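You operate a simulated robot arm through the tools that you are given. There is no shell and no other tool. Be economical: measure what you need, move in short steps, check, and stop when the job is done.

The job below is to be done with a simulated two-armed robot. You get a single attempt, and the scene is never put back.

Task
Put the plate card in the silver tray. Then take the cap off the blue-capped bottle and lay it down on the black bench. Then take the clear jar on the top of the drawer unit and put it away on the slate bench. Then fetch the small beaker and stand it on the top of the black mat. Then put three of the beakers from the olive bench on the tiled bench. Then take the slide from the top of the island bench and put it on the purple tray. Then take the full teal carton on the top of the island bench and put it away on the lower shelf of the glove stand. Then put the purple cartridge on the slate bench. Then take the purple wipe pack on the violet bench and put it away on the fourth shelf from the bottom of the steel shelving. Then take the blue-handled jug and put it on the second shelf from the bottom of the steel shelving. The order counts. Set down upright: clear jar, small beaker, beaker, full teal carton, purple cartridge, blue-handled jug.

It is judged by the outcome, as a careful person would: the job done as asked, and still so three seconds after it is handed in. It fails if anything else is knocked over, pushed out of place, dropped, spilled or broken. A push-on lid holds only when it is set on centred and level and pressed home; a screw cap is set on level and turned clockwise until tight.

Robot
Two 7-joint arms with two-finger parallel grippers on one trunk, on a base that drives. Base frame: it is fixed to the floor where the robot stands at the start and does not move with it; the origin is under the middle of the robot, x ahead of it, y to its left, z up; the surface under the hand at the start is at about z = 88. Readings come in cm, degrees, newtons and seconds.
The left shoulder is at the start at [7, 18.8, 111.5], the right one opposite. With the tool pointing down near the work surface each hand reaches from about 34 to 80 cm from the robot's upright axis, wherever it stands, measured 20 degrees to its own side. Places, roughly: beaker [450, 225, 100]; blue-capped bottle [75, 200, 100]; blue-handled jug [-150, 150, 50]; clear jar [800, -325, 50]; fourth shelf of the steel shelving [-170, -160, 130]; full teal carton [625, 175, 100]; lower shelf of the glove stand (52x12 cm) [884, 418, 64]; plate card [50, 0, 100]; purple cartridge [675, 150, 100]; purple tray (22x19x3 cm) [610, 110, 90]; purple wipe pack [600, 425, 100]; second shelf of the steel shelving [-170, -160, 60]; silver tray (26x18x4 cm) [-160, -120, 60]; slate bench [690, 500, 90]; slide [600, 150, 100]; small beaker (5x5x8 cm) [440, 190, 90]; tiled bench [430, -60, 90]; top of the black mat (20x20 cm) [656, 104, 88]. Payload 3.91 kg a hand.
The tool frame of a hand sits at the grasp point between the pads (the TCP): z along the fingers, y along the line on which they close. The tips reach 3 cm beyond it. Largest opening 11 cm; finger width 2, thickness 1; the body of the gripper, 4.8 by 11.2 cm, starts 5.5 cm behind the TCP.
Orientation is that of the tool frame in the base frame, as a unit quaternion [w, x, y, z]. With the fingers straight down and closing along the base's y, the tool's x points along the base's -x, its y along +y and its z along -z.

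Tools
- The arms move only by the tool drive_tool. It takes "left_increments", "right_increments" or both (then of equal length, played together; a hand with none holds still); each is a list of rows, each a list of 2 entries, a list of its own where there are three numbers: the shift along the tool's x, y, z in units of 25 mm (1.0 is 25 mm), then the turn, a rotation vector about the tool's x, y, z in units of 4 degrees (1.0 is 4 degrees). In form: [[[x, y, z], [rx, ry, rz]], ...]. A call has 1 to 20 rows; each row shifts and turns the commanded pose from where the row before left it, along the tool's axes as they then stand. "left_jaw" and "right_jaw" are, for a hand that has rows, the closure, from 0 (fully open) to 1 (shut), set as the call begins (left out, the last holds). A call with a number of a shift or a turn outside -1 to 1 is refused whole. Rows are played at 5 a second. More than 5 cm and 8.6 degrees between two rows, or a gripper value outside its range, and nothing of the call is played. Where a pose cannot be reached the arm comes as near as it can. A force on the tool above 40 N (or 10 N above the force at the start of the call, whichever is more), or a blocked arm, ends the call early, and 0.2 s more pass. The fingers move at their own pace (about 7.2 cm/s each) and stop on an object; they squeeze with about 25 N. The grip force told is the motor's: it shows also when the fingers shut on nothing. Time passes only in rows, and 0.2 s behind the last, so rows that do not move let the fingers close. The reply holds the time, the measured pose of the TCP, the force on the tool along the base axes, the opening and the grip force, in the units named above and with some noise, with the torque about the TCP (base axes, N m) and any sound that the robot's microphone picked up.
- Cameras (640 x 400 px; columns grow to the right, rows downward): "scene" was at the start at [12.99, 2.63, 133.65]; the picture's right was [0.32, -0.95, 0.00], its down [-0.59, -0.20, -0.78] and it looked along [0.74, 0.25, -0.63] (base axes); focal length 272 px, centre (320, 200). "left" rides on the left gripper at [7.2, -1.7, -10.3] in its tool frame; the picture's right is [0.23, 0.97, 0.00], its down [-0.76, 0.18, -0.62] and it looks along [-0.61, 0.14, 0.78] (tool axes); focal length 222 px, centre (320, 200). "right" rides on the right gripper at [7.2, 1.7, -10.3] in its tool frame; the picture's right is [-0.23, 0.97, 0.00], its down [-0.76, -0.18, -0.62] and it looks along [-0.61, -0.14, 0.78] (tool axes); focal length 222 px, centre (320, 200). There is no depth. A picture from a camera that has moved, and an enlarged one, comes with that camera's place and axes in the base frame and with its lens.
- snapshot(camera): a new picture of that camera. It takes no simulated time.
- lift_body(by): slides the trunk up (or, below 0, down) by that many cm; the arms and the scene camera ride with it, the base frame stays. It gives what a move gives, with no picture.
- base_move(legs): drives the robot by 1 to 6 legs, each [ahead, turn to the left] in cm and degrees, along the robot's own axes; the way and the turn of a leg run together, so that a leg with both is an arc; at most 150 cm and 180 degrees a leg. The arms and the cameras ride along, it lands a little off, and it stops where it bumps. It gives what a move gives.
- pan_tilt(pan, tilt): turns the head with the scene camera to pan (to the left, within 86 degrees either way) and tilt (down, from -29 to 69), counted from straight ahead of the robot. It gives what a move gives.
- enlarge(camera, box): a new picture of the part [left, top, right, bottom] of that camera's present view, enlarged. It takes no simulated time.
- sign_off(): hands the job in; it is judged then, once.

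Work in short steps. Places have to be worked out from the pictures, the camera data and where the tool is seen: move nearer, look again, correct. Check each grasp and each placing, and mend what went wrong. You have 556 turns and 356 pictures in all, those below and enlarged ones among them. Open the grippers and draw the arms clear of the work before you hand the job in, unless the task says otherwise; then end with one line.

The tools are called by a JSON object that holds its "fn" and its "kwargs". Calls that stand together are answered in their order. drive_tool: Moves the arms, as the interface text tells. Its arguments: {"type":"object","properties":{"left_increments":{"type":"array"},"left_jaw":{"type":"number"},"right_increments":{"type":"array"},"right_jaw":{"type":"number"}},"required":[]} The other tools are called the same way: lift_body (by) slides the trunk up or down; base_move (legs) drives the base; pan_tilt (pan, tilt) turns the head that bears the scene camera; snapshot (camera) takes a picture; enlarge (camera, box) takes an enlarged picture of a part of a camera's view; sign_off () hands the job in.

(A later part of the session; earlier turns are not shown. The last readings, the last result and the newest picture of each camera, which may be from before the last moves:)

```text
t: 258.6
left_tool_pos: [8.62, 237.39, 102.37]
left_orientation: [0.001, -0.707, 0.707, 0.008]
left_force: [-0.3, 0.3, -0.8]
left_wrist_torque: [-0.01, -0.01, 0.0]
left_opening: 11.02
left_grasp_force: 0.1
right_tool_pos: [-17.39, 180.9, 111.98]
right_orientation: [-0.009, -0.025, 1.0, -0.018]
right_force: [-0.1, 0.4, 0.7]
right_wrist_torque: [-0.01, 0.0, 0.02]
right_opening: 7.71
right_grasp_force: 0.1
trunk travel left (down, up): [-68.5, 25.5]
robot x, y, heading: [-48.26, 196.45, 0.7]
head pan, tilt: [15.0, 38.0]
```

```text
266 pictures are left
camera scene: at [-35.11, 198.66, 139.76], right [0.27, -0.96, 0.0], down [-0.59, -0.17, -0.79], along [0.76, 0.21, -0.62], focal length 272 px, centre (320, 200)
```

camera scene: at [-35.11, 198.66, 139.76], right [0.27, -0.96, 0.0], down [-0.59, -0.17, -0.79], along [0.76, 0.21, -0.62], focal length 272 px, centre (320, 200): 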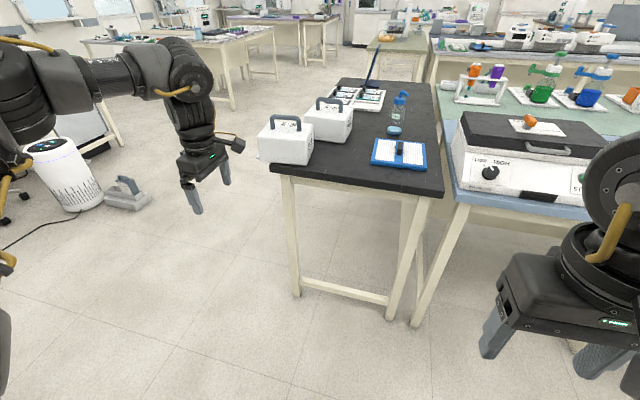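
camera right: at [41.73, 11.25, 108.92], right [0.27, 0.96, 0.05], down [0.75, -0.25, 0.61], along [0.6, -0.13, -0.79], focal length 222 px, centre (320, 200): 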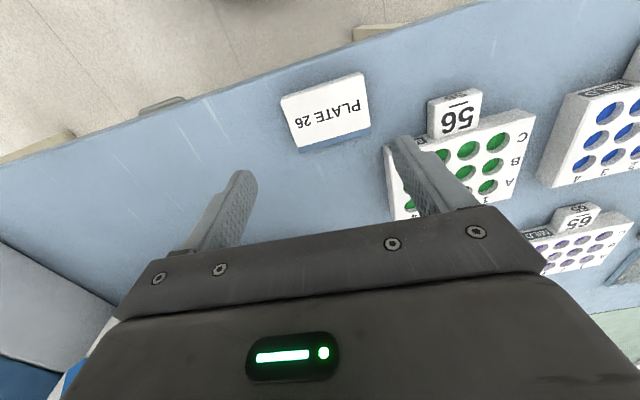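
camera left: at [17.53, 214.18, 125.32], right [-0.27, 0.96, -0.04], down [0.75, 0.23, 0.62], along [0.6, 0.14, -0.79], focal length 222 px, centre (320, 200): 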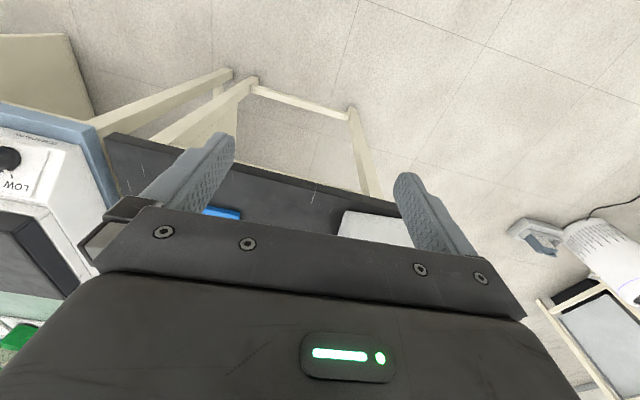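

Left arm works well now. Measure the carrier handle precisely.

{"fn": "enlarge", "kwargs": {"camera": "scene", "box": [240, 70, 400, 180]}}

```text
3.64 times, centred on (320, 125) of scene
camera zoom: at [-35.11, 198.66, 139.76], right [0.27, -0.96, 0.0], down [-0.59, -0.17, -0.79], along [0.76, 0.21, -0.62], focal length 991 px, centre (320, 473)
```

zoom: 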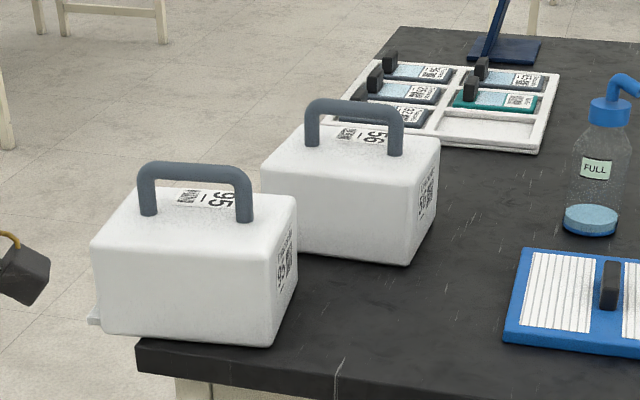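

Carrier top z≈99, handle bar centre ≈[53, 236, 103], bar along y; needs −10 cm in y. Raise hand, drive 44 cm forward above it.

{"fn": "drive_tool", "kwargs": {"left_increments": [[[0, 0, -1], [0, 0, 0]], [[0, 0, -1], [0, 0, 0]], [[0, 0, -1], [0, 0, 0]], [[0, 0, -1], [0, 0, 0]], [[0, 0, -1], [0, 0, 0]]], "left_jaw": 0.4}}

{"fn": "base_move", "kwargs": {"legs": [[44, 0]]}}

{"fn": "pan_tilt", "kwargs": {"pan": 30, "tilt": 38}}

{"fn": "snapshot", "kwargs": {"camera": "scene"}}

{"fn": "snapshot", "kwargs": {"camera": "left"}}

```text
t: 259.8
left_tool_pos: [8.7, 236.91, 115.1]
left_orientation: [0.003, -0.706, 0.708, 0.008]
left_force: [-0.7, 0.5, -0.2]
left_wrist_torque: [0.03, 0.01, 0.0]
left_opening: 6.61
left_grasp_force: 0.0
right_tool_pos: [-17.55, 180.78, 112.08]
right_orientation: [-0.007, -0.025, 1.0, -0.018]
right_force: [0.1, -0.5, -1.3]
right_wrist_torque: [0.01, 0.0, -0.02]
right_opening: 7.71
right_grasp_force: 0.0
trunk travel left (down, up): [-68.5, 25.5]
robot x, y, heading: [-48.45, 196.41, 0.2]
head pan, tilt: [15.0, 38.0]
```

```text
t: 262.5
left_tool_pos: [52.89, 237.26, 115.04]
left_orientation: [0.002, -0.705, 0.709, 0.007]
left_force: [-0.1, -0.7, 0.1]
left_wrist_torque: [-0.01, 0.03, 0.0]
left_opening: 6.62
left_grasp_force: 0.1
right_tool_pos: [26.54, 181.4, 112.1]
right_orientation: [-0.008, -0.024, 1.0, -0.018]
right_force: [0.2, -1.0, -0.5]
right_wrist_torque: [0.02, -0.02, 0.03]
right_opening: 7.72
right_grasp_force: 0.1
trunk travel left (down, up): [-68.5, 25.5]
robot x, y, heading: [-4.53, 196.82, 0.4]
head pan, tilt: [15.0, 38.0]
```

```text
t: 263.2
left_tool_pos: [52.91, 237.43, 115.07]
left_orientation: [0.001, -0.706, 0.708, 0.007]
left_force: [0.4, 0.2, 0.3]
left_wrist_torque: [-0.03, -0.03, 0.0]
left_opening: 6.61
left_grasp_force: 0.1
right_tool_pos: [26.74, 181.27, 112.13]
right_orientation: [-0.008, -0.024, 1.0, -0.018]
right_force: [0.9, -0.5, -0.4]
right_wrist_torque: [0.01, -0.02, -0.02]
right_opening: 7.69
right_grasp_force: 0.0
trunk travel left (down, up): [-68.5, 25.5]
robot x, y, heading: [-4.56, 197.1, 0.3]
head pan, tilt: [30.0, 38.0]
```

```text
264 pictures are left
camera scene: at [8.1, 201.1, 139.76], right [0.51, -0.86, 0.0], down [-0.53, -0.31, -0.79], along [0.68, 0.4, -0.62], focal length 272 px, centre (320, 200)
```

scene: 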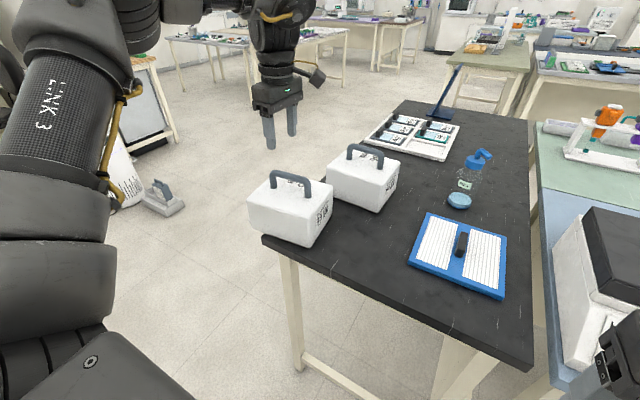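

```text
263 pictures are left
camera left: at [54.74, 229.88, 125.34], right [-0.97, -0.22, 0.01], down [-0.17, 0.75, 0.63], along [-0.15, 0.62, -0.77], focal length 222 px, centre (320, 200)
```

left: 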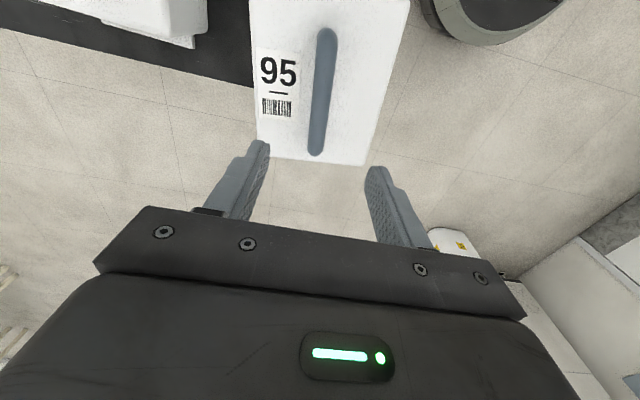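

Bar centre ≈[53, 236]. Shift 1.5 cm right and lower to grip height.

{"fn": "drive_tool", "kwargs": {"left_increments": [[[0.6, 0, 0.8], [0, 0, 0]], [[0, 0, 0.8], [0, 0, 0]], [[0, 0, 0.8], [0, 0, 0]], [[0, 0, 0.8], [0, 0, 0]], [[0, 0, 0.8], [0, 0, 0]], [[0, 0, 0.75], [0, 0, 0]]]}}

{"fn": "snapshot", "kwargs": {"camera": "scene"}}

{"fn": "snapshot", "kwargs": {"camera": "left"}}

```text
t: 264.6
left_tool_pos: [52.69, 236.05, 103.23]
left_orientation: [0.002, -0.707, 0.708, 0.007]
left_force: [0.7, -1.0, 0.6]
left_wrist_torque: [0.0, 0.01, -0.01]
left_opening: 6.57
left_grasp_force: 0.1
right_tool_pos: [26.59, 181.4, 112.05]
right_orientation: [-0.008, -0.024, 1.0, -0.019]
right_force: [-0.7, 0.0, -0.5]
right_wrist_torque: [-0.01, 0.0, 0.0]
right_opening: 7.71
right_grasp_force: 0.0
trunk travel left (down, up): [-68.5, 25.5]
robot x, y, heading: [-4.29, 196.51, 0.3]
head pan, tilt: [30.0, 38.0]
```

```text
262 pictures are left
camera scene: at [8.09, 201.17, 139.76], right [0.51, -0.86, 0.0], down [-0.53, -0.31, -0.79], along [0.68, 0.4, -0.62], focal length 272 px, centre (320, 200)
```

scene: 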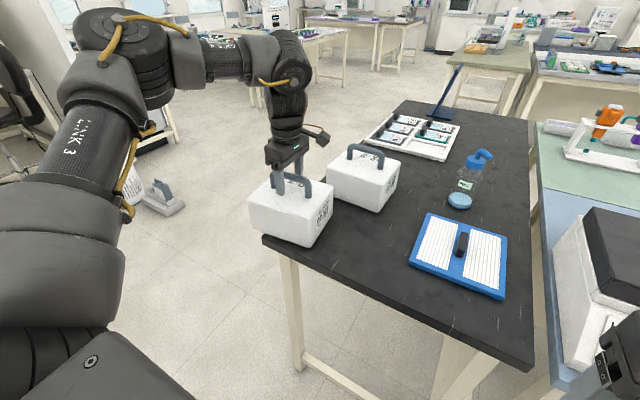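

```text
261 pictures are left
camera left: at [54.54, 228.61, 113.49], right [-0.97, -0.22, 0.01], down [-0.17, 0.75, 0.63], along [-0.15, 0.62, -0.77], focal length 222 px, centre (320, 200)
```

left: 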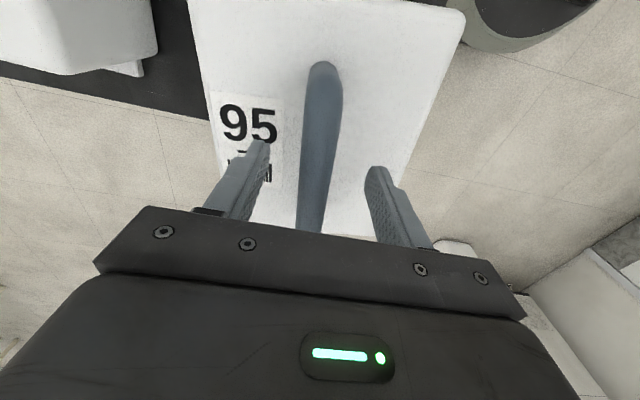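

Fingers straddle the bar. Grip, lift 2 cm, and shift 9.9 cm toward −y.

{"fn": "drive_tool", "kwargs": {"left_increments": [[[0, 0, 0], [0, 0, 0]], [[0, 0, 0], [0, 0, 0]], [[0, 0, 0], [0, 0, 0]], [[0, 0, 0], [0, 0, 0]], [[0, 0, -0.4], [0, 0, 0]], [[0, 0, -0.4], [0, 0, 0]]], "left_jaw": 1}}

{"fn": "snapshot", "kwargs": {"camera": "scene"}}

```text
t: 266.1
left_tool_pos: [52.9, 236.06, 105.23]
left_orientation: [0.001, -0.706, 0.709, 0.008]
left_force: [0.0, -0.2, -8.9]
left_wrist_torque: [-0.06, 0.02, 0.01]
left_opening: 1.78
left_grasp_force: 24.6
right_tool_pos: [26.66, 181.34, 112.1]
right_orientation: [-0.008, -0.023, 1.0, -0.018]
right_force: [-0.3, 0.1, -0.5]
right_wrist_torque: [0.01, -0.02, -0.01]
right_opening: 7.69
right_grasp_force: 0.1
trunk travel left (down, up): [-68.5, 25.5]
robot x, y, heading: [-4.37, 196.9, 0.2]
head pan, tilt: [30.0, 38.0]
```

```text
260 pictures are left
camera scene: at [8.09, 201.11, 139.75], right [0.51, -0.86, 0.0], down [-0.53, -0.31, -0.79], along [0.68, 0.4, -0.62], focal length 272 px, centre (320, 200)
```

scene: 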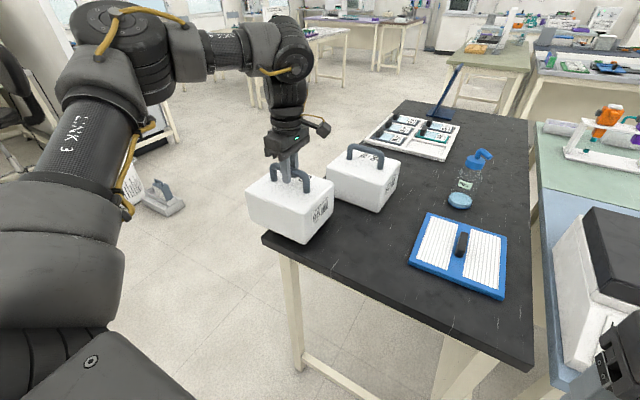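

Held (about 0.9 kg). Shift and lower.

{"fn": "drive_tool", "kwargs": {"left_increments": [[[0.99, 0, 0], [0, 0, 0]], [[0.99, 0, 0], [0, 0, 0]], [[0.99, 0, 0], [0, 0, 0]], [[0.99, 0, 0], [0, 0, 0]], [[0, 0, 0.4], [0, 0, 0]], [[0, 0, 0.36], [0, 0, 0]]]}}

{"fn": "snapshot", "kwargs": {"camera": "scene"}}

```text
t: 267.4
left_tool_pos: [52.86, 226.12, 103.31]
left_orientation: [0.003, -0.707, 0.707, 0.005]
left_force: [2.4, 3.5, 0.2]
left_wrist_torque: [-0.45, 0.1, 0.09]
left_opening: 1.79
left_grasp_force: 25.4
right_tool_pos: [26.6, 181.34, 112.25]
right_orientation: [-0.007, -0.023, 1.0, -0.018]
right_force: [0.7, -0.8, -0.4]
right_wrist_torque: [0.0, 0.0, -0.03]
right_opening: 7.7
right_grasp_force: 0.1
trunk travel left (down, up): [-68.5, 25.5]
robot x, y, heading: [-4.32, 196.81, 0.6]
head pan, tilt: [30.0, 38.0]
```

```text
259 pictures are left
camera scene: at [7.99, 201.12, 139.8], right [0.51, -0.86, 0.0], down [-0.53, -0.31, -0.79], along [0.68, 0.4, -0.62], focal length 272 px, centre (320, 200)
```

scene: 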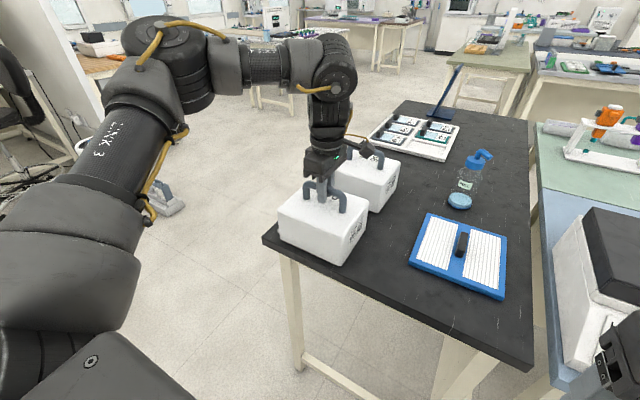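

Weight is on the bench. Release and rise.

{"fn": "drive_tool", "kwargs": {"left_increments": [[[0, 0, 0], [0, 0, 0]], [[0, 0, 0], [0, 0, 0]], [[0, 0, -0.6], [0, 0, 0]], [[0, 0, -1], [0, 0, 0]], [[0, 0, -1], [0, 0, 0]], [[0, 0, -1], [0, 0, 0]], [[0, 0, -1], [0, 0, 0]], [[0, 0, -1], [0, 0, 0]]], "left_jaw": 0.4}}

{"fn": "snapshot", "kwargs": {"camera": "left"}}

{"fn": "snapshot", "kwargs": {"camera": "scene"}}

```text
t: 269.2
left_tool_pos: [52.73, 225.71, 117.15]
left_orientation: [0.003, -0.706, 0.708, 0.008]
left_force: [-0.1, 0.5, -0.6]
left_wrist_torque: [0.01, -0.04, -0.02]
left_opening: 6.61
left_grasp_force: 0.0
right_tool_pos: [26.49, 181.28, 112.07]
right_orientation: [-0.007, -0.023, 1.0, -0.017]
right_force: [-0.2, 0.1, -0.5]
right_wrist_torque: [-0.02, 0.02, -0.01]
right_opening: 7.71
right_grasp_force: 0.0
trunk travel left (down, up): [-68.5, 25.5]
robot x, y, heading: [-4.19, 196.63, 0.4]
head pan, tilt: [30.0, 38.0]
```

```text
258 pictures are left
camera left: at [54.56, 218.37, 127.39], right [-0.97, -0.22, 0.0], down [-0.17, 0.75, 0.63], along [-0.15, 0.62, -0.77], focal length 222 px, centre (320, 200)
```

left: 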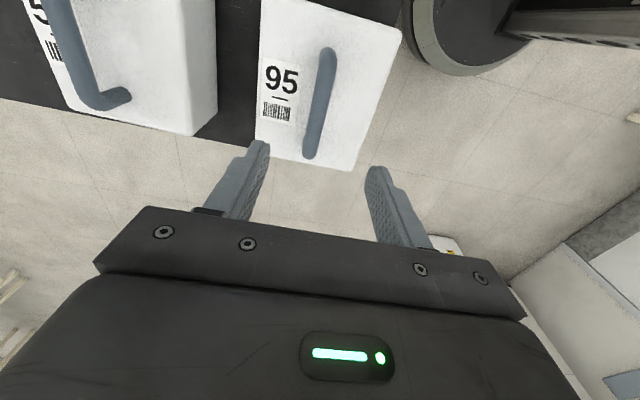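

```text
257 pictures are left
camera scene: at [7.97, 200.97, 139.77], right [0.51, -0.86, 0.0], down [-0.53, -0.31, -0.79], along [0.68, 0.4, -0.61], focal length 272 px, centre (320, 200)
```

scene: 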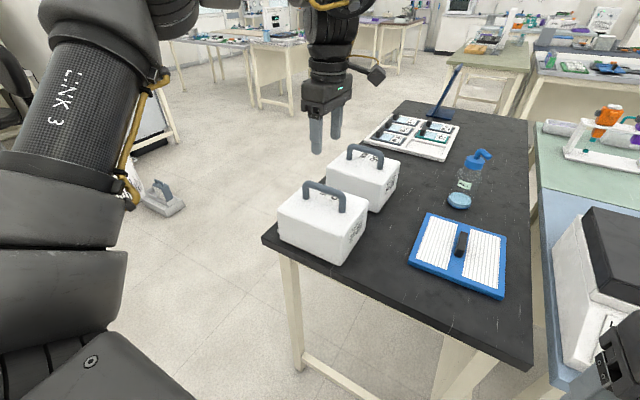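

Carrier restored to about its original spot. Now drive forward again (trunk up slightly) for the bottle, with the left hand coming from its left side this time.

{"fn": "lift_body", "kwargs": {"by": 5}}

{"fn": "base_move", "kwargs": {"legs": [[21, 0]]}}

{"fn": "pan_tilt", "kwargs": {"pan": 0, "tilt": 42}}

{"fn": "snapshot", "kwargs": {"camera": "scene"}}

```text
t: 270.2
left_tool_pos: [52.9, 225.93, 122.01]
left_orientation: [0.001, -0.706, 0.708, 0.007]
left_force: [-0.4, -0.7, -0.6]
left_wrist_torque: [-0.01, -0.02, -0.03]
left_opening: 6.59
left_grasp_force: 0.1
right_tool_pos: [26.59, 181.38, 117.07]
right_orientation: [-0.008, -0.024, 1.0, -0.018]
right_force: [0.7, -0.3, 0.2]
right_wrist_torque: [0.04, 0.0, 0.01]
right_opening: 7.71
right_grasp_force: 0.0
trunk travel left (down, up): [-73.5, 20.5]
robot x, y, heading: [-4.77, 196.94, 0.5]
head pan, tilt: [30.0, 38.0]
```

```text
t: 271.8
left_tool_pos: [73.74, 225.96, 122.17]
left_orientation: [0.002, -0.705, 0.709, 0.007]
left_force: [-0.9, -0.3, 1.2]
left_wrist_torque: [0.0, -0.04, 0.0]
left_opening: 6.6
left_grasp_force: 0.0
right_tool_pos: [47.52, 181.47, 117.14]
right_orientation: [-0.007, -0.023, 1.0, -0.017]
right_force: [-0.7, 0.0, -0.8]
right_wrist_torque: [0.02, -0.01, 0.01]
right_opening: 7.74
right_grasp_force: 0.1
trunk travel left (down, up): [-73.5, 20.5]
robot x, y, heading: [16.91, 196.92, 0.3]
head pan, tilt: [30.0, 38.0]
```

```text
t: 272.8
left_tool_pos: [73.92, 226.01, 122.08]
left_orientation: [0.002, -0.705, 0.709, 0.007]
left_force: [0.4, -0.8, 0.0]
left_wrist_torque: [-0.01, 0.01, 0.0]
left_opening: 6.59
left_grasp_force: 0.0
right_tool_pos: [47.6, 181.43, 117.23]
right_orientation: [-0.007, -0.023, 1.0, -0.018]
right_force: [-0.1, -0.2, 0.3]
right_wrist_torque: [-0.01, 0.01, -0.01]
right_opening: 7.71
right_grasp_force: 0.0
trunk travel left (down, up): [-73.5, 20.5]
robot x, y, heading: [16.77, 197.06, 0.3]
head pan, tilt: [0.0, 42.0]
```

```text
256 pictures are left
camera scene: at [29.99, 196.94, 144.18], right [0.01, -1.0, 0.0], down [-0.67, -0.01, -0.74], along [0.74, 0.01, -0.67], focal length 272 px, centre (320, 200)
```

scene: 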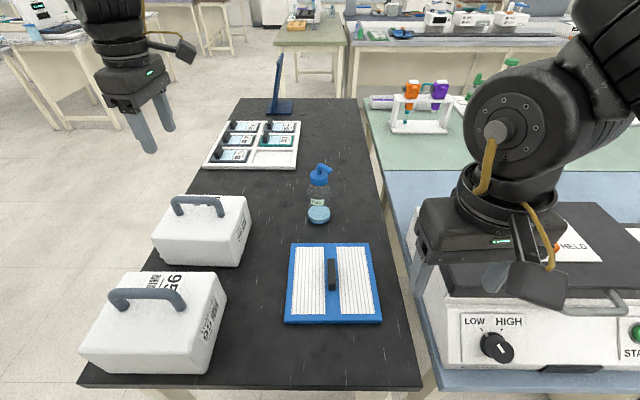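

Move the left hand to beside the bottle (left side), and tilt it to point right-down.

{"fn": "drive_tool", "kwargs": {"left_increments": [[[0.965, -0.545, 0], [0, 0, 0]], [[0.965, -0.545, 0], [0, 0, 0]], [[0.965, -0.545, 0], [0, 0, 0]], [[0.965, -0.545, 0], [0, 0, 0]], [[0.965, -0.545, 0], [0, 0, 0]], [[0.965, -0.545, 0], [0, 0, 0]], [[0.965, -0.545, 0], [0, 0, 0]], [[0.965, -0.545, 0], [0, 0, 0]], [[0, 0, 0], [0, 1, 0]], [[0, 0, 0], [0, 1, 0]], [[0, 0, 0], [0, 1, 0]], [[0, 0, 0], [0, 1, 0]], [[0, 0, 0], [0, 1, 0]], [[0, 0, 0], [0, 1, 0]], [[0, 0, 0], [0, 1, 0]], [[0, 0, 0], [0, 1, 0]], [[0, 0, 0], [0, 1, 0]], [[0, 0, 0], [0, 1, 0]], [[0, 0, 0], [0, 1, 0]]], "left_jaw": 0}}

{"fn": "snapshot", "kwargs": {"camera": "scene"}}

```text
t: 276.8
left_tool_pos: [80.52, 208.83, 121.28]
left_orientation: [0.265, 0.657, -0.657, 0.259]
left_force: [-0.7, 0.1, -0.6]
left_wrist_torque: [-0.02, 0.02, 0.01]
left_opening: 10.98
left_grasp_force: 0.1
left hand out of reach, approached as far as the arm can: row 6, 7, 8
right_tool_pos: [47.75, 181.57, 117.11]
right_orientation: [-0.008, -0.023, 1.0, -0.018]
right_force: [0.1, -0.4, -0.2]
right_wrist_torque: [0.02, 0.02, 0.0]
right_opening: 7.68
right_grasp_force: 0.1
trunk travel left (down, up): [-73.5, 20.5]
robot x, y, heading: [17.12, 197.05, 0.4]
head pan, tilt: [0.0, 42.0]
```

```text
255 pictures are left
camera scene: at [30.06, 197.04, 144.17], right [0.01, -1.0, 0.0], down [-0.67, -0.01, -0.74], along [0.74, 0.0, -0.67], focal length 272 px, centre (320, 200)
```

scene: 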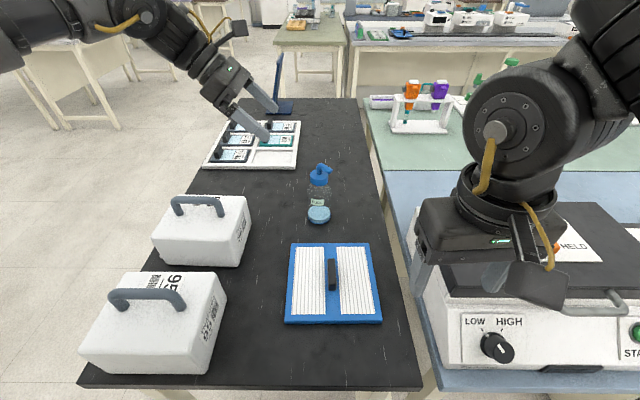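

Lower it beside the bottle to the pre-grasp position.

{"fn": "drive_tool", "kwargs": {"left_increments": [[[-0.585, -0.215, 0.756], [0, 0, 0]], [[-0.585, -0.215, 0.756], [0, 0, 0]], [[-0.585, -0.215, 0.756], [0, 0, 0]], [[-0.585, -0.215, 0.756], [0, 0, 0]], [[-0.585, -0.215, 0.756], [0, 0, 0]], [[-0.585, -0.215, 0.756], [0, 0, 0]], [[-0.585, -0.215, 0.756], [0, 0, 0]], [[-0.585, -0.215, 0.756], [0, 0, 0]]]}}

{"fn": "snapshot", "kwargs": {"camera": "scene"}}

{"fn": "snapshot", "kwargs": {"camera": "left"}}

```text
t: 278.6
left_tool_pos: [84.79, 206.91, 102.4]
left_orientation: [0.263, 0.657, -0.657, 0.258]
left_force: [0.2, 0.1, -0.6]
left_wrist_torque: [0.0, -0.02, 0.03]
left_opening: 10.99
left_grasp_force: 0.0
right_tool_pos: [47.65, 181.48, 117.06]
right_orientation: [-0.007, -0.023, 1.0, -0.018]
right_force: [-0.5, 0.0, 0.6]
right_wrist_torque: [0.0, 0.0, 0.02]
right_opening: 7.68
right_grasp_force: 0.0
trunk travel left (down, up): [-73.5, 20.5]
robot x, y, heading: [16.95, 196.75, 0.4]
head pan, tilt: [0.0, 42.0]
```

```text
254 pictures are left
camera scene: at [30.11, 196.92, 144.17], right [0.01, -1.0, 0.0], down [-0.67, 0.0, -0.74], along [0.74, 0.01, -0.67], focal length 272 px, centre (320, 200)
```

scene: 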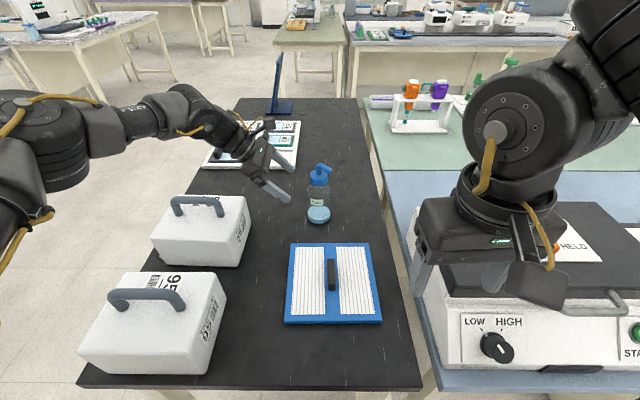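

```text
253 pictures are left
camera left: at [86.79, 208.57, 114.87], right [-0.97, -0.16, 0.16], down [-0.17, 0.98, -0.07], along [-0.15, -0.09, -0.98], focal length 222 px, centre (320, 200)
```

left: 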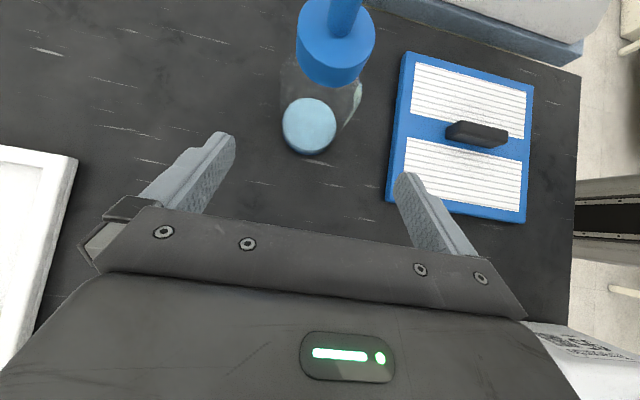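

Bottle at x≈85.5. Advance along the tool axis with a small correction, then close.

{"fn": "drive_tool", "kwargs": {"left_increments": [[[0, -0.14, 0.88], [0, 0, 0]], [[0, -0.12, 0.88], [0, 0, 0]], [[0, 0, 0.88], [0, 0, 0]], [[0, 0, 0.88], [0, 0, 0]], [[0, 0, 0.88], [0, 0, 0]], [[0, 0, 0.88], [0, 0, 0]]]}}

{"fn": "drive_tool", "kwargs": {"left_increments": [[[0, 0, 0], [0, 0, 0]], [[0, 0, 0], [0, 0, 0]], [[0, 0, 0], [0, 0, 0]], [[0, 0, 0], [0, 0, 0]]], "left_jaw": 1}}

{"fn": "snapshot", "kwargs": {"camera": "scene"}}

{"fn": "snapshot", "kwargs": {"camera": "left"}}

```text
t: 280.0
left_tool_pos: [85.44, 197.59, 92.85]
left_orientation: [0.263, 0.658, -0.657, 0.258]
left_force: [-0.3, -0.5, 0.0]
left_wrist_torque: [-0.04, 0.0, 0.01]
left_opening: 11.01
left_grasp_force: 0.1
right_tool_pos: [47.62, 181.27, 117.04]
right_orientation: [-0.009, -0.024, 1.0, -0.017]
right_force: [0.3, -0.2, -0.2]
right_wrist_torque: [0.02, -0.03, 0.0]
right_opening: 7.65
right_grasp_force: 0.1
trunk travel left (down, up): [-73.5, 20.5]
robot x, y, heading: [16.75, 197.16, 0.7]
head pan, tilt: [0.0, 42.0]
```

```text
t: 281.0
left_tool_pos: [85.38, 197.67, 92.86]
left_orientation: [-0.264, -0.656, 0.658, -0.258]
left_force: [0.8, -0.1, 0.3]
left_wrist_torque: [-0.03, -0.04, -0.02]
left_opening: 6.68
left_grasp_force: 25.5
right_tool_pos: [47.77, 181.27, 117.14]
right_orientation: [-0.009, -0.023, 1.0, -0.018]
right_force: [0.3, 0.5, -0.4]
right_wrist_torque: [0.01, 0.02, 0.03]
right_opening: 7.69
right_grasp_force: 0.1
trunk travel left (down, up): [-73.5, 20.5]
robot x, y, heading: [16.66, 196.58, 0.5]
head pan, tilt: [0.0, 42.0]
```

```text
252 pictures are left
camera scene: at [30.04, 196.91, 144.17], right [0.01, -1.0, 0.0], down [-0.67, 0.0, -0.74], along [0.74, 0.01, -0.67], focal length 272 px, centre (320, 200)
```

scene: 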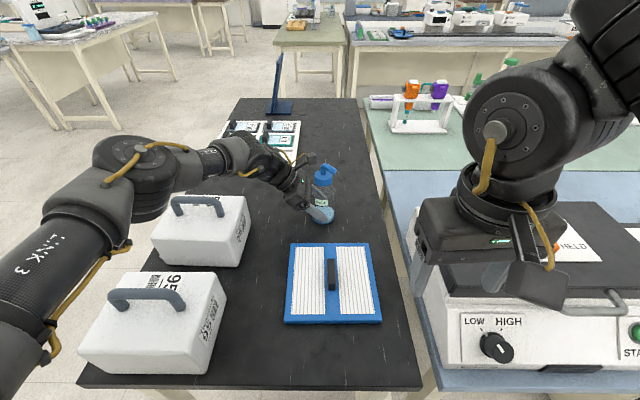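

```text
251 pictures are left
camera left: at [87.23, 199.37, 105.3], right [-0.97, -0.16, 0.16], down [-0.17, 0.98, -0.07], along [-0.15, -0.09, -0.98], focal length 222 px, centre (320, 200)
```

left: 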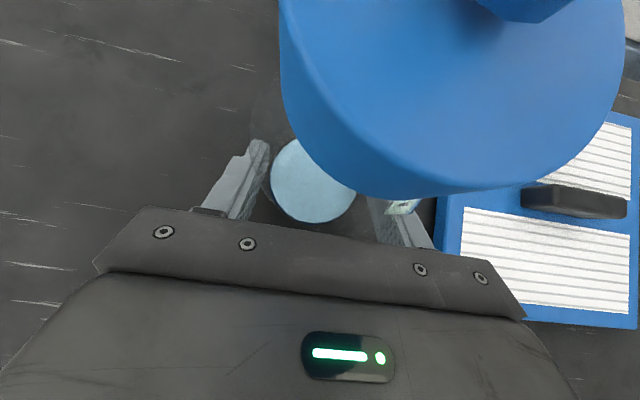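

The left wrist camera sits right over the cap, so the right hand could not get in. Release, retreat, and re-approach more horizontally (70° tilt) so the camera is clear.

{"fn": "drive_tool", "kwargs": {"left_increments": [[[0, 0, 0], [0, 0, 0]], [[0, 0, 0], [0, 0, 0]], [[0, 0, 0], [0, 0, 0]], [[0, 0, -0.88], [0, 0, 0]], [[0, 0, -0.88], [0, 0, 0]], [[0, 0, -0.88], [0, 0, 0]], [[0, 0, -0.88], [0, 0, 0]], [[0, 0, -0.88], [0, 0, 0]], [[0, 0, -0.88], [0, 0, 0]], [[0, 0, 0], [-0.58, 0, 0.6]], [[0, 0, 0], [-0.58, 0, 0.6]], [[0, 0, 0], [-0.58, 0, 0.6]], [[0, 0, 0], [0, 0.9, 0]], [[0, 0, 0], [0, 0.9, 0]], [[0, 0, 0], [0, 0.9, 0]], [[0, 0, 0], [0, 0.9, 0]], [[0, 0, 0], [0, 0.9, 0]], [[0, 0, 0], [0, 0.9, 0]], [[0, 0, 0], [0, 0.9, 0]]], "left_jaw": 0}}

{"fn": "snapshot", "kwargs": {"camera": "scene"}}

{"fn": "snapshot", "kwargs": {"camera": "left"}}

```text
t: 285.0
left_tool_pos: [85.45, 206.93, 102.46]
left_orientation: [-0.435, -0.531, 0.632, -0.359]
left_force: [0.9, -0.2, -0.1]
left_wrist_torque: [0.0, 0.03, -0.03]
left_opening: 11.0
left_grasp_force: 0.1
right_tool_pos: [47.5, 181.34, 117.18]
right_orientation: [-0.009, -0.022, 1.0, -0.017]
right_force: [-0.1, -0.1, 0.8]
right_wrist_torque: [0.0, 0.0, 0.02]
right_opening: 7.69
right_grasp_force: 0.1
trunk travel left (down, up): [-73.5, 20.5]
robot x, y, heading: [17.03, 196.49, 0.3]
head pan, tilt: [0.0, 42.0]
```

```text
250 pictures are left
camera scene: at [30.07, 196.97, 144.17], right [0.01, -1.0, 0.0], down [-0.67, 0.0, -0.74], along [0.74, 0.0, -0.67], focal length 272 px, centre (320, 200)
```

scene: 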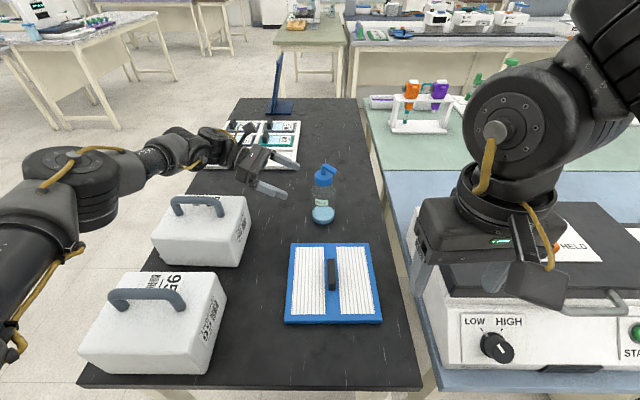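

```text
249 pictures are left
camera left: at [88.47, 213.3, 112.94], right [-0.97, 0.09, 0.22], down [-0.03, 0.88, -0.48], along [-0.24, -0.47, -0.85], focal length 222 px, centre (320, 200)
```

left: 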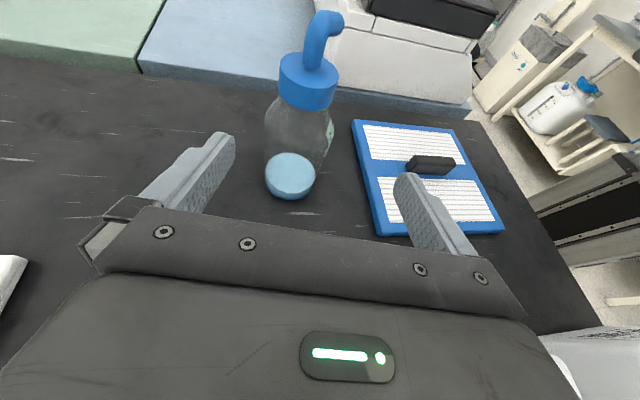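

Bottle is at about [85.4, 196.4]. Line up and advance.

{"fn": "drive_tool", "kwargs": {"left_increments": [[[-0.83, -0.38, 0.54], [0, 0, 0]], [[-0.83, -0.38, 0.54], [0, 0, 0]], [[0, 0, 0.8], [0, 0, 0]], [[0, 0, 0.8], [0, 0, 0]], [[0, 0, 0.8], [0, 0, 0]], [[0, 0, 0.8], [0, 0, 0]], [[0, 0, 0.8], [0, 0, 0]]]}}

{"fn": "snapshot", "kwargs": {"camera": "left"}}

{"fn": "snapshot", "kwargs": {"camera": "scene"}}

```text
t: 286.8
left_tool_pos: [86.74, 196.48, 96.65]
left_orientation: [-0.418, -0.526, 0.641, -0.37]
left_force: [0.7, -1.7, 3.9]
left_wrist_torque: [0.37, -0.02, -0.15]
left_opening: 10.99
left_grasp_force: 0.0
right_tool_pos: [47.49, 180.95, 116.84]
right_orientation: [-0.008, -0.023, 1.0, -0.016]
right_force: [2.4, -0.1, -0.2]
right_wrist_torque: [0.05, 0.17, -0.01]
right_opening: 7.7
right_grasp_force: 0.1
trunk travel left (down, up): [-73.5, 20.5]
robot x, y, heading: [16.97, 197.36, 0.5]
head pan, tilt: [0.0, 42.0]
stopped in row 7 (left hand): the arm was blocked; the commanded pose is now the measured one
```

```text
248 pictures are left
camera left: at [89.2, 202.82, 107.29], right [-0.98, 0.08, 0.18], down [-0.01, 0.88, -0.48], along [-0.19, -0.47, -0.86], focal length 222 px, centre (320, 200)
```

left: 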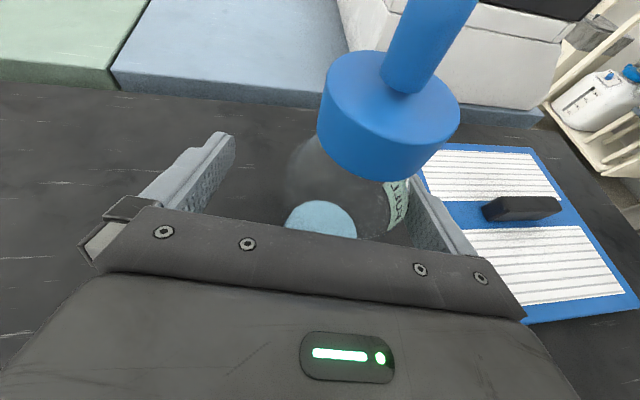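

```text
247 pictures are left
camera scene: at [29.99, 196.47, 143.95], right [0.01, -1.0, 0.0], down [-0.67, 0.0, -0.74], along [0.74, 0.01, -0.67], focal length 272 px, centre (320, 200)
```

scene: 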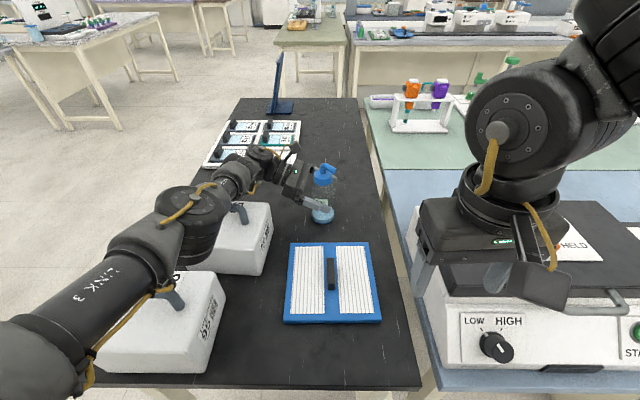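

The elbow dropped onto the carriers again. Reverse out immediately.

{"fn": "drive_tool", "kwargs": {"left_increments": [[[0.2, 0, -0.6], [0, 0, 0]], [[0.3, 0, -0.8], [0, 0, 0]], [[0.3, 0, -0.8], [0, 0, 0]], [[0.3, 0, -0.8], [0, 0, 0]], [[0.4, 0, -0.8], [0, -0.5, 0]], [[0.83, 0.3, -0.5], [0, -1, 0]], [[0.83, 0.3, -0.5], [0, -1, 0]], [[0.6, 0, -0.7], [0, -1, 0]], [[0.6, 0, -0.7], [0, -1, 0]], [[0.6, 0, -0.7], [0, -1, 0]], [[0.6, 0, -0.7], [0, -1, 0]]]}}

{"fn": "snapshot", "kwargs": {"camera": "scene"}}

```text
t: 289.2
left_tool_pos: [85.84, 206.48, 116.69]
left_orientation: [-0.266, -0.599, 0.716, -0.239]
left_force: [0.0, -0.1, -0.7]
left_wrist_torque: [0.0, -0.01, -0.01]
left_opening: 11.03
left_grasp_force: 0.1
right_tool_pos: [47.47, 181.26, 117.18]
right_orientation: [-0.008, -0.022, 1.0, -0.018]
right_force: [0.3, -0.1, 0.1]
right_wrist_torque: [0.03, 0.0, 0.0]
right_opening: 7.7
right_grasp_force: 0.0
trunk travel left (down, up): [-73.5, 20.5]
robot x, y, heading: [16.81, 196.9, 0.3]
head pan, tilt: [0.0, 42.0]
```

```text
246 pictures are left
camera scene: at [29.93, 196.83, 144.18], right [0.01, -1.0, 0.0], down [-0.67, -0.01, -0.74], along [0.74, 0.01, -0.67], focal length 272 px, centre (320, 200)
```

scene: 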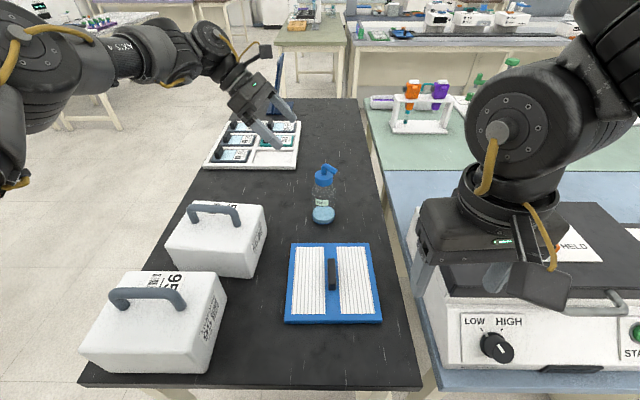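

Carrier 56 got nudged; I'll restore it afterward. New plan: grip the cap from above with the left hand; if the whole bottle lifts, unscrew it in free space with the right hand holding the body. First set the left hand vertical.

{"fn": "drive_tool", "kwargs": {"left_increments": [[[0, 0, 0], [0.05, -0.95, -0.22]], [[0, 0, 0], [0.05, -0.95, -0.22]], [[0, 0, 0], [0.05, -0.95, -0.22]], [[0, 0, 0], [0.05, -0.95, -0.22]], [[0, 0, 0], [0.05, -0.95, -0.22]], [[0, 0, 0], [0.05, -0.95, -0.22]], [[0, 0, 0], [0.05, -0.95, -0.22]], [[0, 0, 0], [0.05, -0.95, -0.22]], [[0, 0, 0], [0.05, -0.95, -0.22]], [[0, 0, 0], [0.05, -0.95, -0.22]], [[0, 0, 0], [0.05, -0.95, -0.22]]], "left_jaw": 0.3}}

{"fn": "snapshot", "kwargs": {"camera": "scene"}}

```text
t: 291.6
left_tool_pos: [81.17, 203.17, 116.11]
left_orientation: [-0.002, -0.706, 0.708, 0.0]
left_force: [0.2, -0.2, 0.0]
left_wrist_torque: [0.0, -0.06, -0.02]
left_opening: 7.69
left_grasp_force: 0.1
left hand out of reach, approached as far as the arm can: row 8, 9, 10, 11
right_tool_pos: [47.53, 181.25, 117.1]
right_orientation: [-0.007, -0.022, 1.0, -0.017]
right_force: [-0.6, -0.7, 0.7]
right_wrist_torque: [0.01, 0.01, 0.01]
right_opening: 7.71
right_grasp_force: 0.1
trunk travel left (down, up): [-73.5, 20.5]
robot x, y, heading: [16.69, 197.24, 0.7]
head pan, tilt: [0.0, 42.0]
```

```text
245 pictures are left
camera scene: at [29.91, 196.91, 144.18], right [0.01, -1.0, 0.0], down [-0.67, -0.01, -0.74], along [0.74, 0.01, -0.67], focal length 272 px, centre (320, 200)
```

scene: 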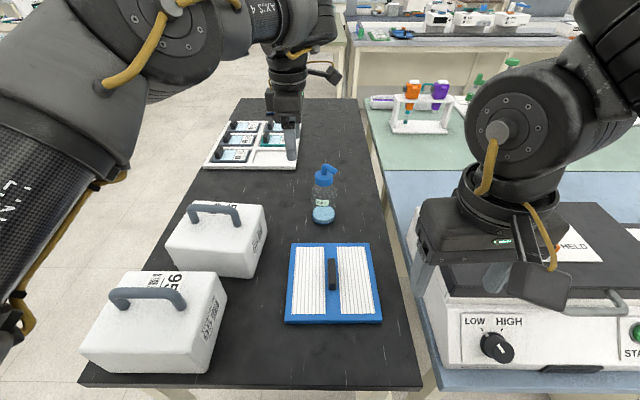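

Rotate the base 22° right so the bottle lies on the left arm's own side (better reach).

{"fn": "base_move", "kwargs": {"legs": [[-1, 0], [0, -22]]}}

{"fn": "pan_tilt", "kwargs": {"pan": 22, "tilt": 42}}

{"fn": "snapshot", "kwargs": {"camera": "scene"}}

```text
t: 293.5
left_tool_pos: [78.01, 178.56, 116.08]
left_orientation: [-0.003, -0.557, 0.83, -0.001]
left_force: [0.8, -0.3, -0.4]
left_wrist_torque: [-0.01, -0.01, -0.01]
left_opening: 7.69
left_grasp_force: 0.0
right_tool_pos: [38.55, 170.96, 117.06]
right_orientation: [-0.012, 0.171, 0.985, -0.017]
right_force: [0.4, 0.0, -0.6]
right_wrist_torque: [0.0, -0.01, -0.02]
right_opening: 7.7
right_grasp_force: 0.0
trunk travel left (down, up): [-73.5, 20.5]
robot x, y, heading: [15.59, 196.91, -21.5]
head pan, tilt: [0.0, 42.0]
```

```text
t: 294.3
left_tool_pos: [77.9, 178.4, 116.17]
left_orientation: [-0.003, -0.557, 0.83, -0.001]
left_force: [-0.1, -0.2, 0.8]
left_wrist_torque: [0.04, 0.0, 0.02]
left_opening: 7.71
left_grasp_force: 0.1
right_tool_pos: [38.42, 170.99, 117.13]
right_orientation: [-0.011, 0.171, 0.985, -0.017]
right_force: [0.2, 0.7, 0.7]
right_wrist_torque: [0.02, 0.02, 0.02]
right_opening: 7.71
right_grasp_force: 0.0
trunk travel left (down, up): [-73.5, 20.5]
robot x, y, heading: [15.54, 196.87, -21.7]
head pan, tilt: [22.0, 42.0]
```

```text
244 pictures are left
camera scene: at [28.65, 195.0, 144.18], right [0.01, -1.0, 0.0], down [-0.67, 0.0, -0.74], along [0.74, 0.01, -0.67], focal length 272 px, centre (320, 200)
```

scene: 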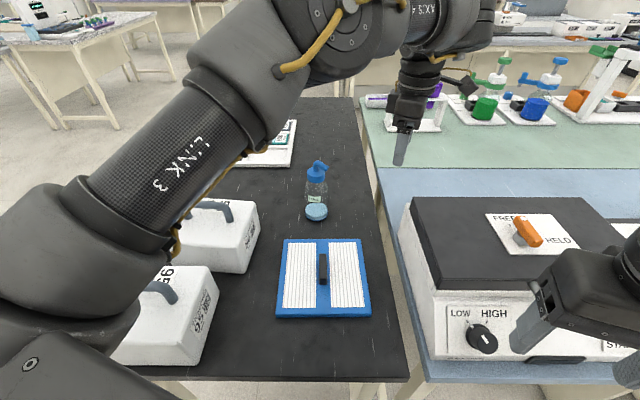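

Move the left hand over the cap, and look with its camera.

{"fn": "drive_tool", "kwargs": {"left_increments": [[[-0.97, 0, 0], [0, 0, 0]], [[-0.97, 0, 0], [0, 0, 0]], [[-0.97, 0, 0], [0, 0, 0]], [[-0.97, 0, 0], [0, 0, 0]], [[-0.97, 0, 0], [0, 0, 0]], [[-0.97, 0, 0], [0, 0, 0]], [[-0.97, 0, 0], [0, 0, 0]], [[-0.97, 0, 0], [0, 0, 0]]]}}

{"fn": "snapshot", "kwargs": {"camera": "left"}}

{"fn": "snapshot", "kwargs": {"camera": "scene"}}

```text
t: 296.1
left_tool_pos: [85.26, 196.43, 115.92]
left_orientation: [-0.002, -0.558, 0.83, -0.001]
left_force: [0.2, 0.6, 0.1]
left_wrist_torque: [-0.03, -0.02, 0.01]
left_opening: 7.72
left_grasp_force: 0.0
right_tool_pos: [38.52, 170.92, 117.23]
right_orientation: [-0.012, 0.17, 0.985, -0.016]
right_force: [0.4, 0.1, -0.3]
right_wrist_torque: [-0.03, 0.0, -0.01]
right_opening: 7.7
right_grasp_force: 0.0
trunk travel left (down, up): [-73.5, 20.5]
robot x, y, heading: [16.18, 196.83, -21.7]
head pan, tilt: [22.0, 42.0]
```

```text
243 pictures are left
camera left: at [84.18, 189.02, 126.45], right [-0.99, 0.16, 0.0], down [0.13, 0.77, 0.62], along [0.1, 0.61, -0.79], focal length 222 px, centre (320, 200)
```

left: 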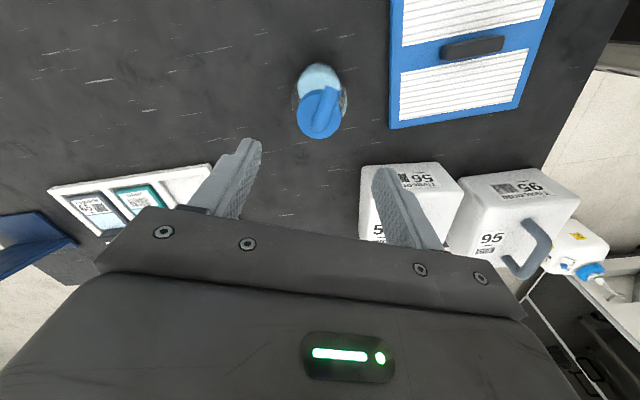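

```text
242 pictures are left
camera scene: at [28.74, 195.17, 144.17], right [0.01, -1.0, 0.0], down [-0.67, -0.01, -0.74], along [0.74, 0.01, -0.67], focal length 272 px, centre (320, 200)
```

scene: 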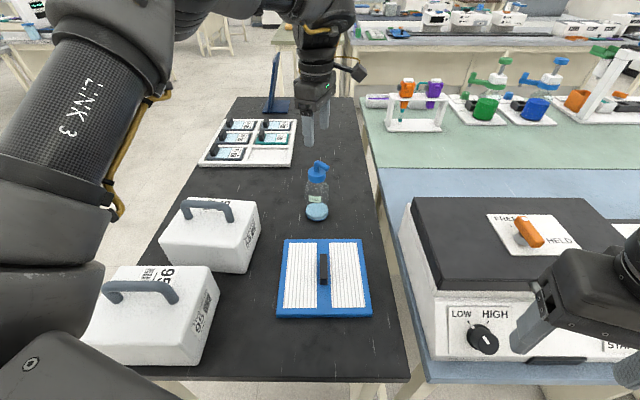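

Aligned over the cap. Lower to collar height.

{"fn": "drive_tool", "kwargs": {"left_increments": [[[0, 0, 0.98], [0, 0, 0]], [[0, 0, 0.98], [0, 0, 0]], [[0, 0, 0.98], [0, 0, 0]], [[0, 0, 0.98], [0, 0, 0]], [[0, 0, 0.98], [0, 0, 0]]]}}

{"fn": "enlarge", "kwargs": {"camera": "scene", "box": [250, 120, 390, 240]}}

{"fn": "snapshot", "kwargs": {"camera": "left"}}

```text
t: 297.3
left_tool_pos: [85.12, 195.8, 103.85]
left_orientation: [-0.002, -0.558, 0.83, 0.0]
left_force: [0.3, 0.6, 0.0]
left_wrist_torque: [0.04, 0.0, 0.02]
left_opening: 7.72
left_grasp_force: 0.1
right_tool_pos: [38.45, 171.05, 117.12]
right_orientation: [-0.011, 0.171, 0.985, -0.016]
right_force: [-0.3, -0.5, -0.6]
right_wrist_torque: [0.02, 0.0, 0.01]
right_opening: 7.69
right_grasp_force: 0.1
trunk travel left (down, up): [-73.5, 20.5]
robot x, y, heading: [15.79, 196.97, -21.7]
head pan, tilt: [22.0, 42.0]
```

```text
3.33 times, centred on (320, 180) of scene
camera zoom: at [28.77, 195.1, 144.17], right [0.01, -1.0, 0.0], down [-0.67, -0.01, -0.74], along [0.74, 0.01, -0.67], focal length 908 px, centre (320, 267)
```

zoom: 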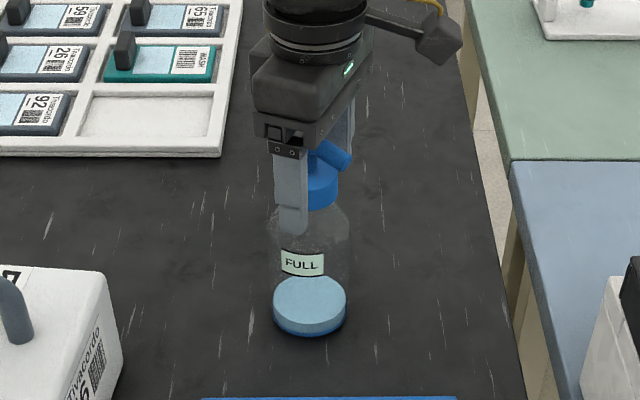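

```text
240 pictures are left
camera left: at [84.09, 188.51, 114.23], right [-0.99, 0.16, 0.0], down [0.13, 0.78, 0.62], along [0.1, 0.61, -0.79], focal length 222 px, centre (320, 200)
```

left: 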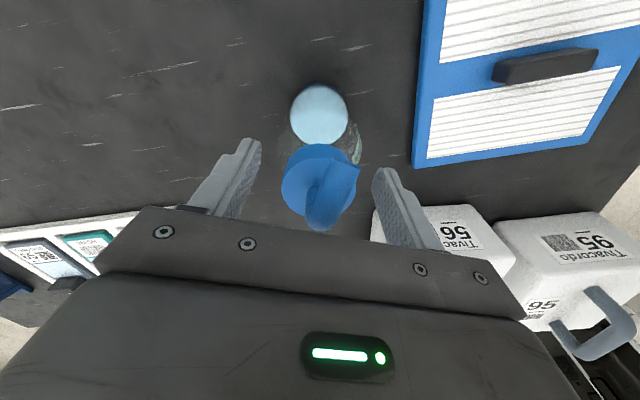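

Cap is centred between fingers. Close, then lift 1.5 cm to test.

{"fn": "drive_tool", "kwargs": {"left_increments": [[[0, 0, 0], [0, 0, 0]], [[0, 0, 0], [0, 0, 0]], [[0, 0, 0], [0, 0, 0]], [[0, 0, 0], [0, 0, 0]], [[0, 0, -0.3], [0, 0, 0]], [[0, 0, -0.3], [0, 0, 0]]], "left_jaw": 1}}

{"fn": "enlarge", "kwargs": {"camera": "scene", "box": [250, 120, 390, 240]}}

```text
t: 298.7
left_tool_pos: [85.13, 196.23, 105.32]
left_orientation: [-0.003, -0.557, 0.831, -0.002]
left_force: [0.1, 0.4, -1.7]
left_wrist_torque: [-0.04, 0.0, -0.02]
left_opening: 4.77
left_grasp_force: 25.3
right_tool_pos: [38.37, 170.91, 117.1]
right_orientation: [-0.011, 0.17, 0.985, -0.016]
right_force: [-0.8, 0.2, 0.1]
right_wrist_torque: [0.01, 0.02, 0.04]
right_opening: 7.67
right_grasp_force: 0.1
trunk travel left (down, up): [-73.5, 20.5]
robot x, y, heading: [16.06, 196.68, -21.8]
head pan, tilt: [22.0, 42.0]
```

```text
3.33 times, centred on (320, 180) of scene
camera zoom: at [28.65, 195.05, 144.17], right [0.01, -1.0, 0.0], down [-0.67, -0.01, -0.74], along [0.74, 0.01, -0.67], focal length 908 px, centre (320, 267)
```

zoom: 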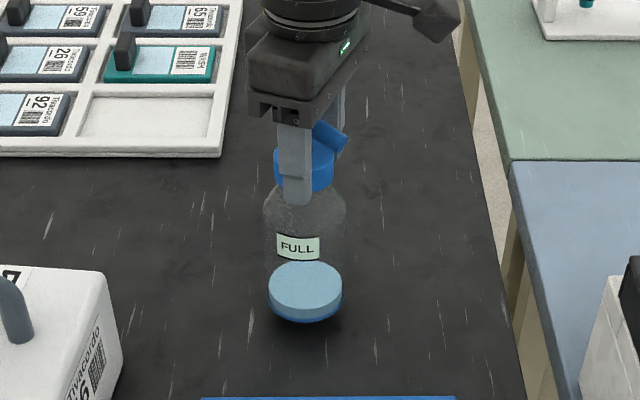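

The bottle lifts with the cap, so I'll unscrew in free space. Raise it well above the carriers.

{"fn": "drive_tool", "kwargs": {"left_increments": [[[0, 0, -1], [0, 0, 0]], [[0, 0, -1], [0, 0, 0]], [[0, 0, -1], [0, 0, 0]], [[0, 0, -1], [0, 0, 0]], [[0, 0, -1], [0, 0, 0]]]}}

{"fn": "lift_body", "kwargs": {"by": 10}}

{"fn": "base_move", "kwargs": {"legs": [[-55, 0]]}}

{"fn": "snapshot", "kwargs": {"camera": "scene"}}

```text
t: 299.9
left_tool_pos: [85.09, 196.23, 117.93]
left_orientation: [-0.002, -0.558, 0.83, -0.001]
left_force: [0.6, 0.9, -1.5]
left_wrist_torque: [0.03, 0.02, 0.01]
left_opening: 4.75
left_grasp_force: 24.9
right_tool_pos: [38.33, 170.91, 117.17]
right_orientation: [-0.01, 0.17, 0.985, -0.016]
right_force: [-0.3, 0.2, -0.2]
right_wrist_torque: [-0.01, -0.03, -0.01]
right_opening: 7.7
right_grasp_force: 0.0
trunk travel left (down, up): [-73.5, 20.5]
robot x, y, heading: [15.75, 197.29, -21.6]
head pan, tilt: [22.0, 42.0]
```

```text
t: 301.3
left_tool_pos: [85.16, 196.35, 127.92]
left_orientation: [-0.003, -0.557, 0.831, -0.001]
left_force: [0.8, 0.4, -0.5]
left_wrist_torque: [-0.01, -0.01, -0.04]
left_opening: 4.74
left_grasp_force: 25.1
right_tool_pos: [38.45, 170.83, 127.09]
right_orientation: [-0.011, 0.17, 0.985, -0.016]
right_force: [-0.2, 0.6, 0.6]
right_wrist_torque: [0.02, 0.03, -0.03]
right_opening: 7.7
right_grasp_force: 0.1
trunk travel left (down, up): [-83.5, 10.5]
robot x, y, heading: [15.72, 196.7, -21.8]
head pan, tilt: [22.0, 42.0]
```

```text
t: 304.4
left_tool_pos: [35.62, 216.39, 127.87]
left_orientation: [-0.003, -0.563, 0.827, 0.0]
left_force: [-0.6, -0.3, -0.7]
left_wrist_torque: [0.0, 0.02, 0.0]
left_opening: 4.74
left_grasp_force: 24.8
right_tool_pos: [-10.53, 190.51, 127.06]
right_orientation: [-0.011, 0.163, 0.986, -0.015]
right_force: [0.9, 0.1, -0.9]
right_wrist_torque: [0.01, 0.02, 0.02]
right_opening: 7.69
right_grasp_force: 0.1
trunk travel left (down, up): [-83.5, 10.5]
robot x, y, heading: [-33.84, 215.94, -20.9]
head pan, tilt: [22.0, 42.0]
```

```text
238 pictures are left
camera scene: at [-20.67, 214.37, 154.15], right [0.02, -1.0, 0.0], down [-0.67, -0.01, -0.74], along [0.74, 0.02, -0.67], focal length 272 px, centre (320, 200)
```

scene: 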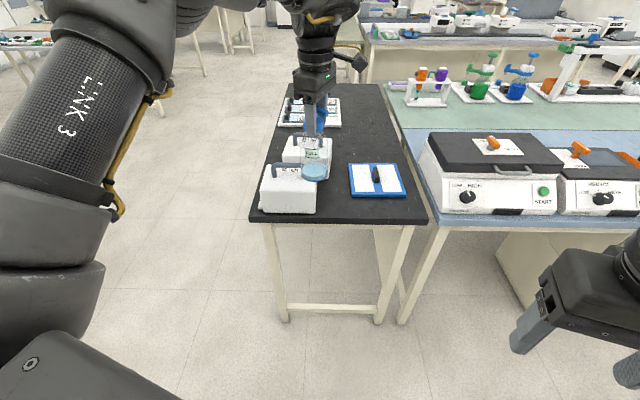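

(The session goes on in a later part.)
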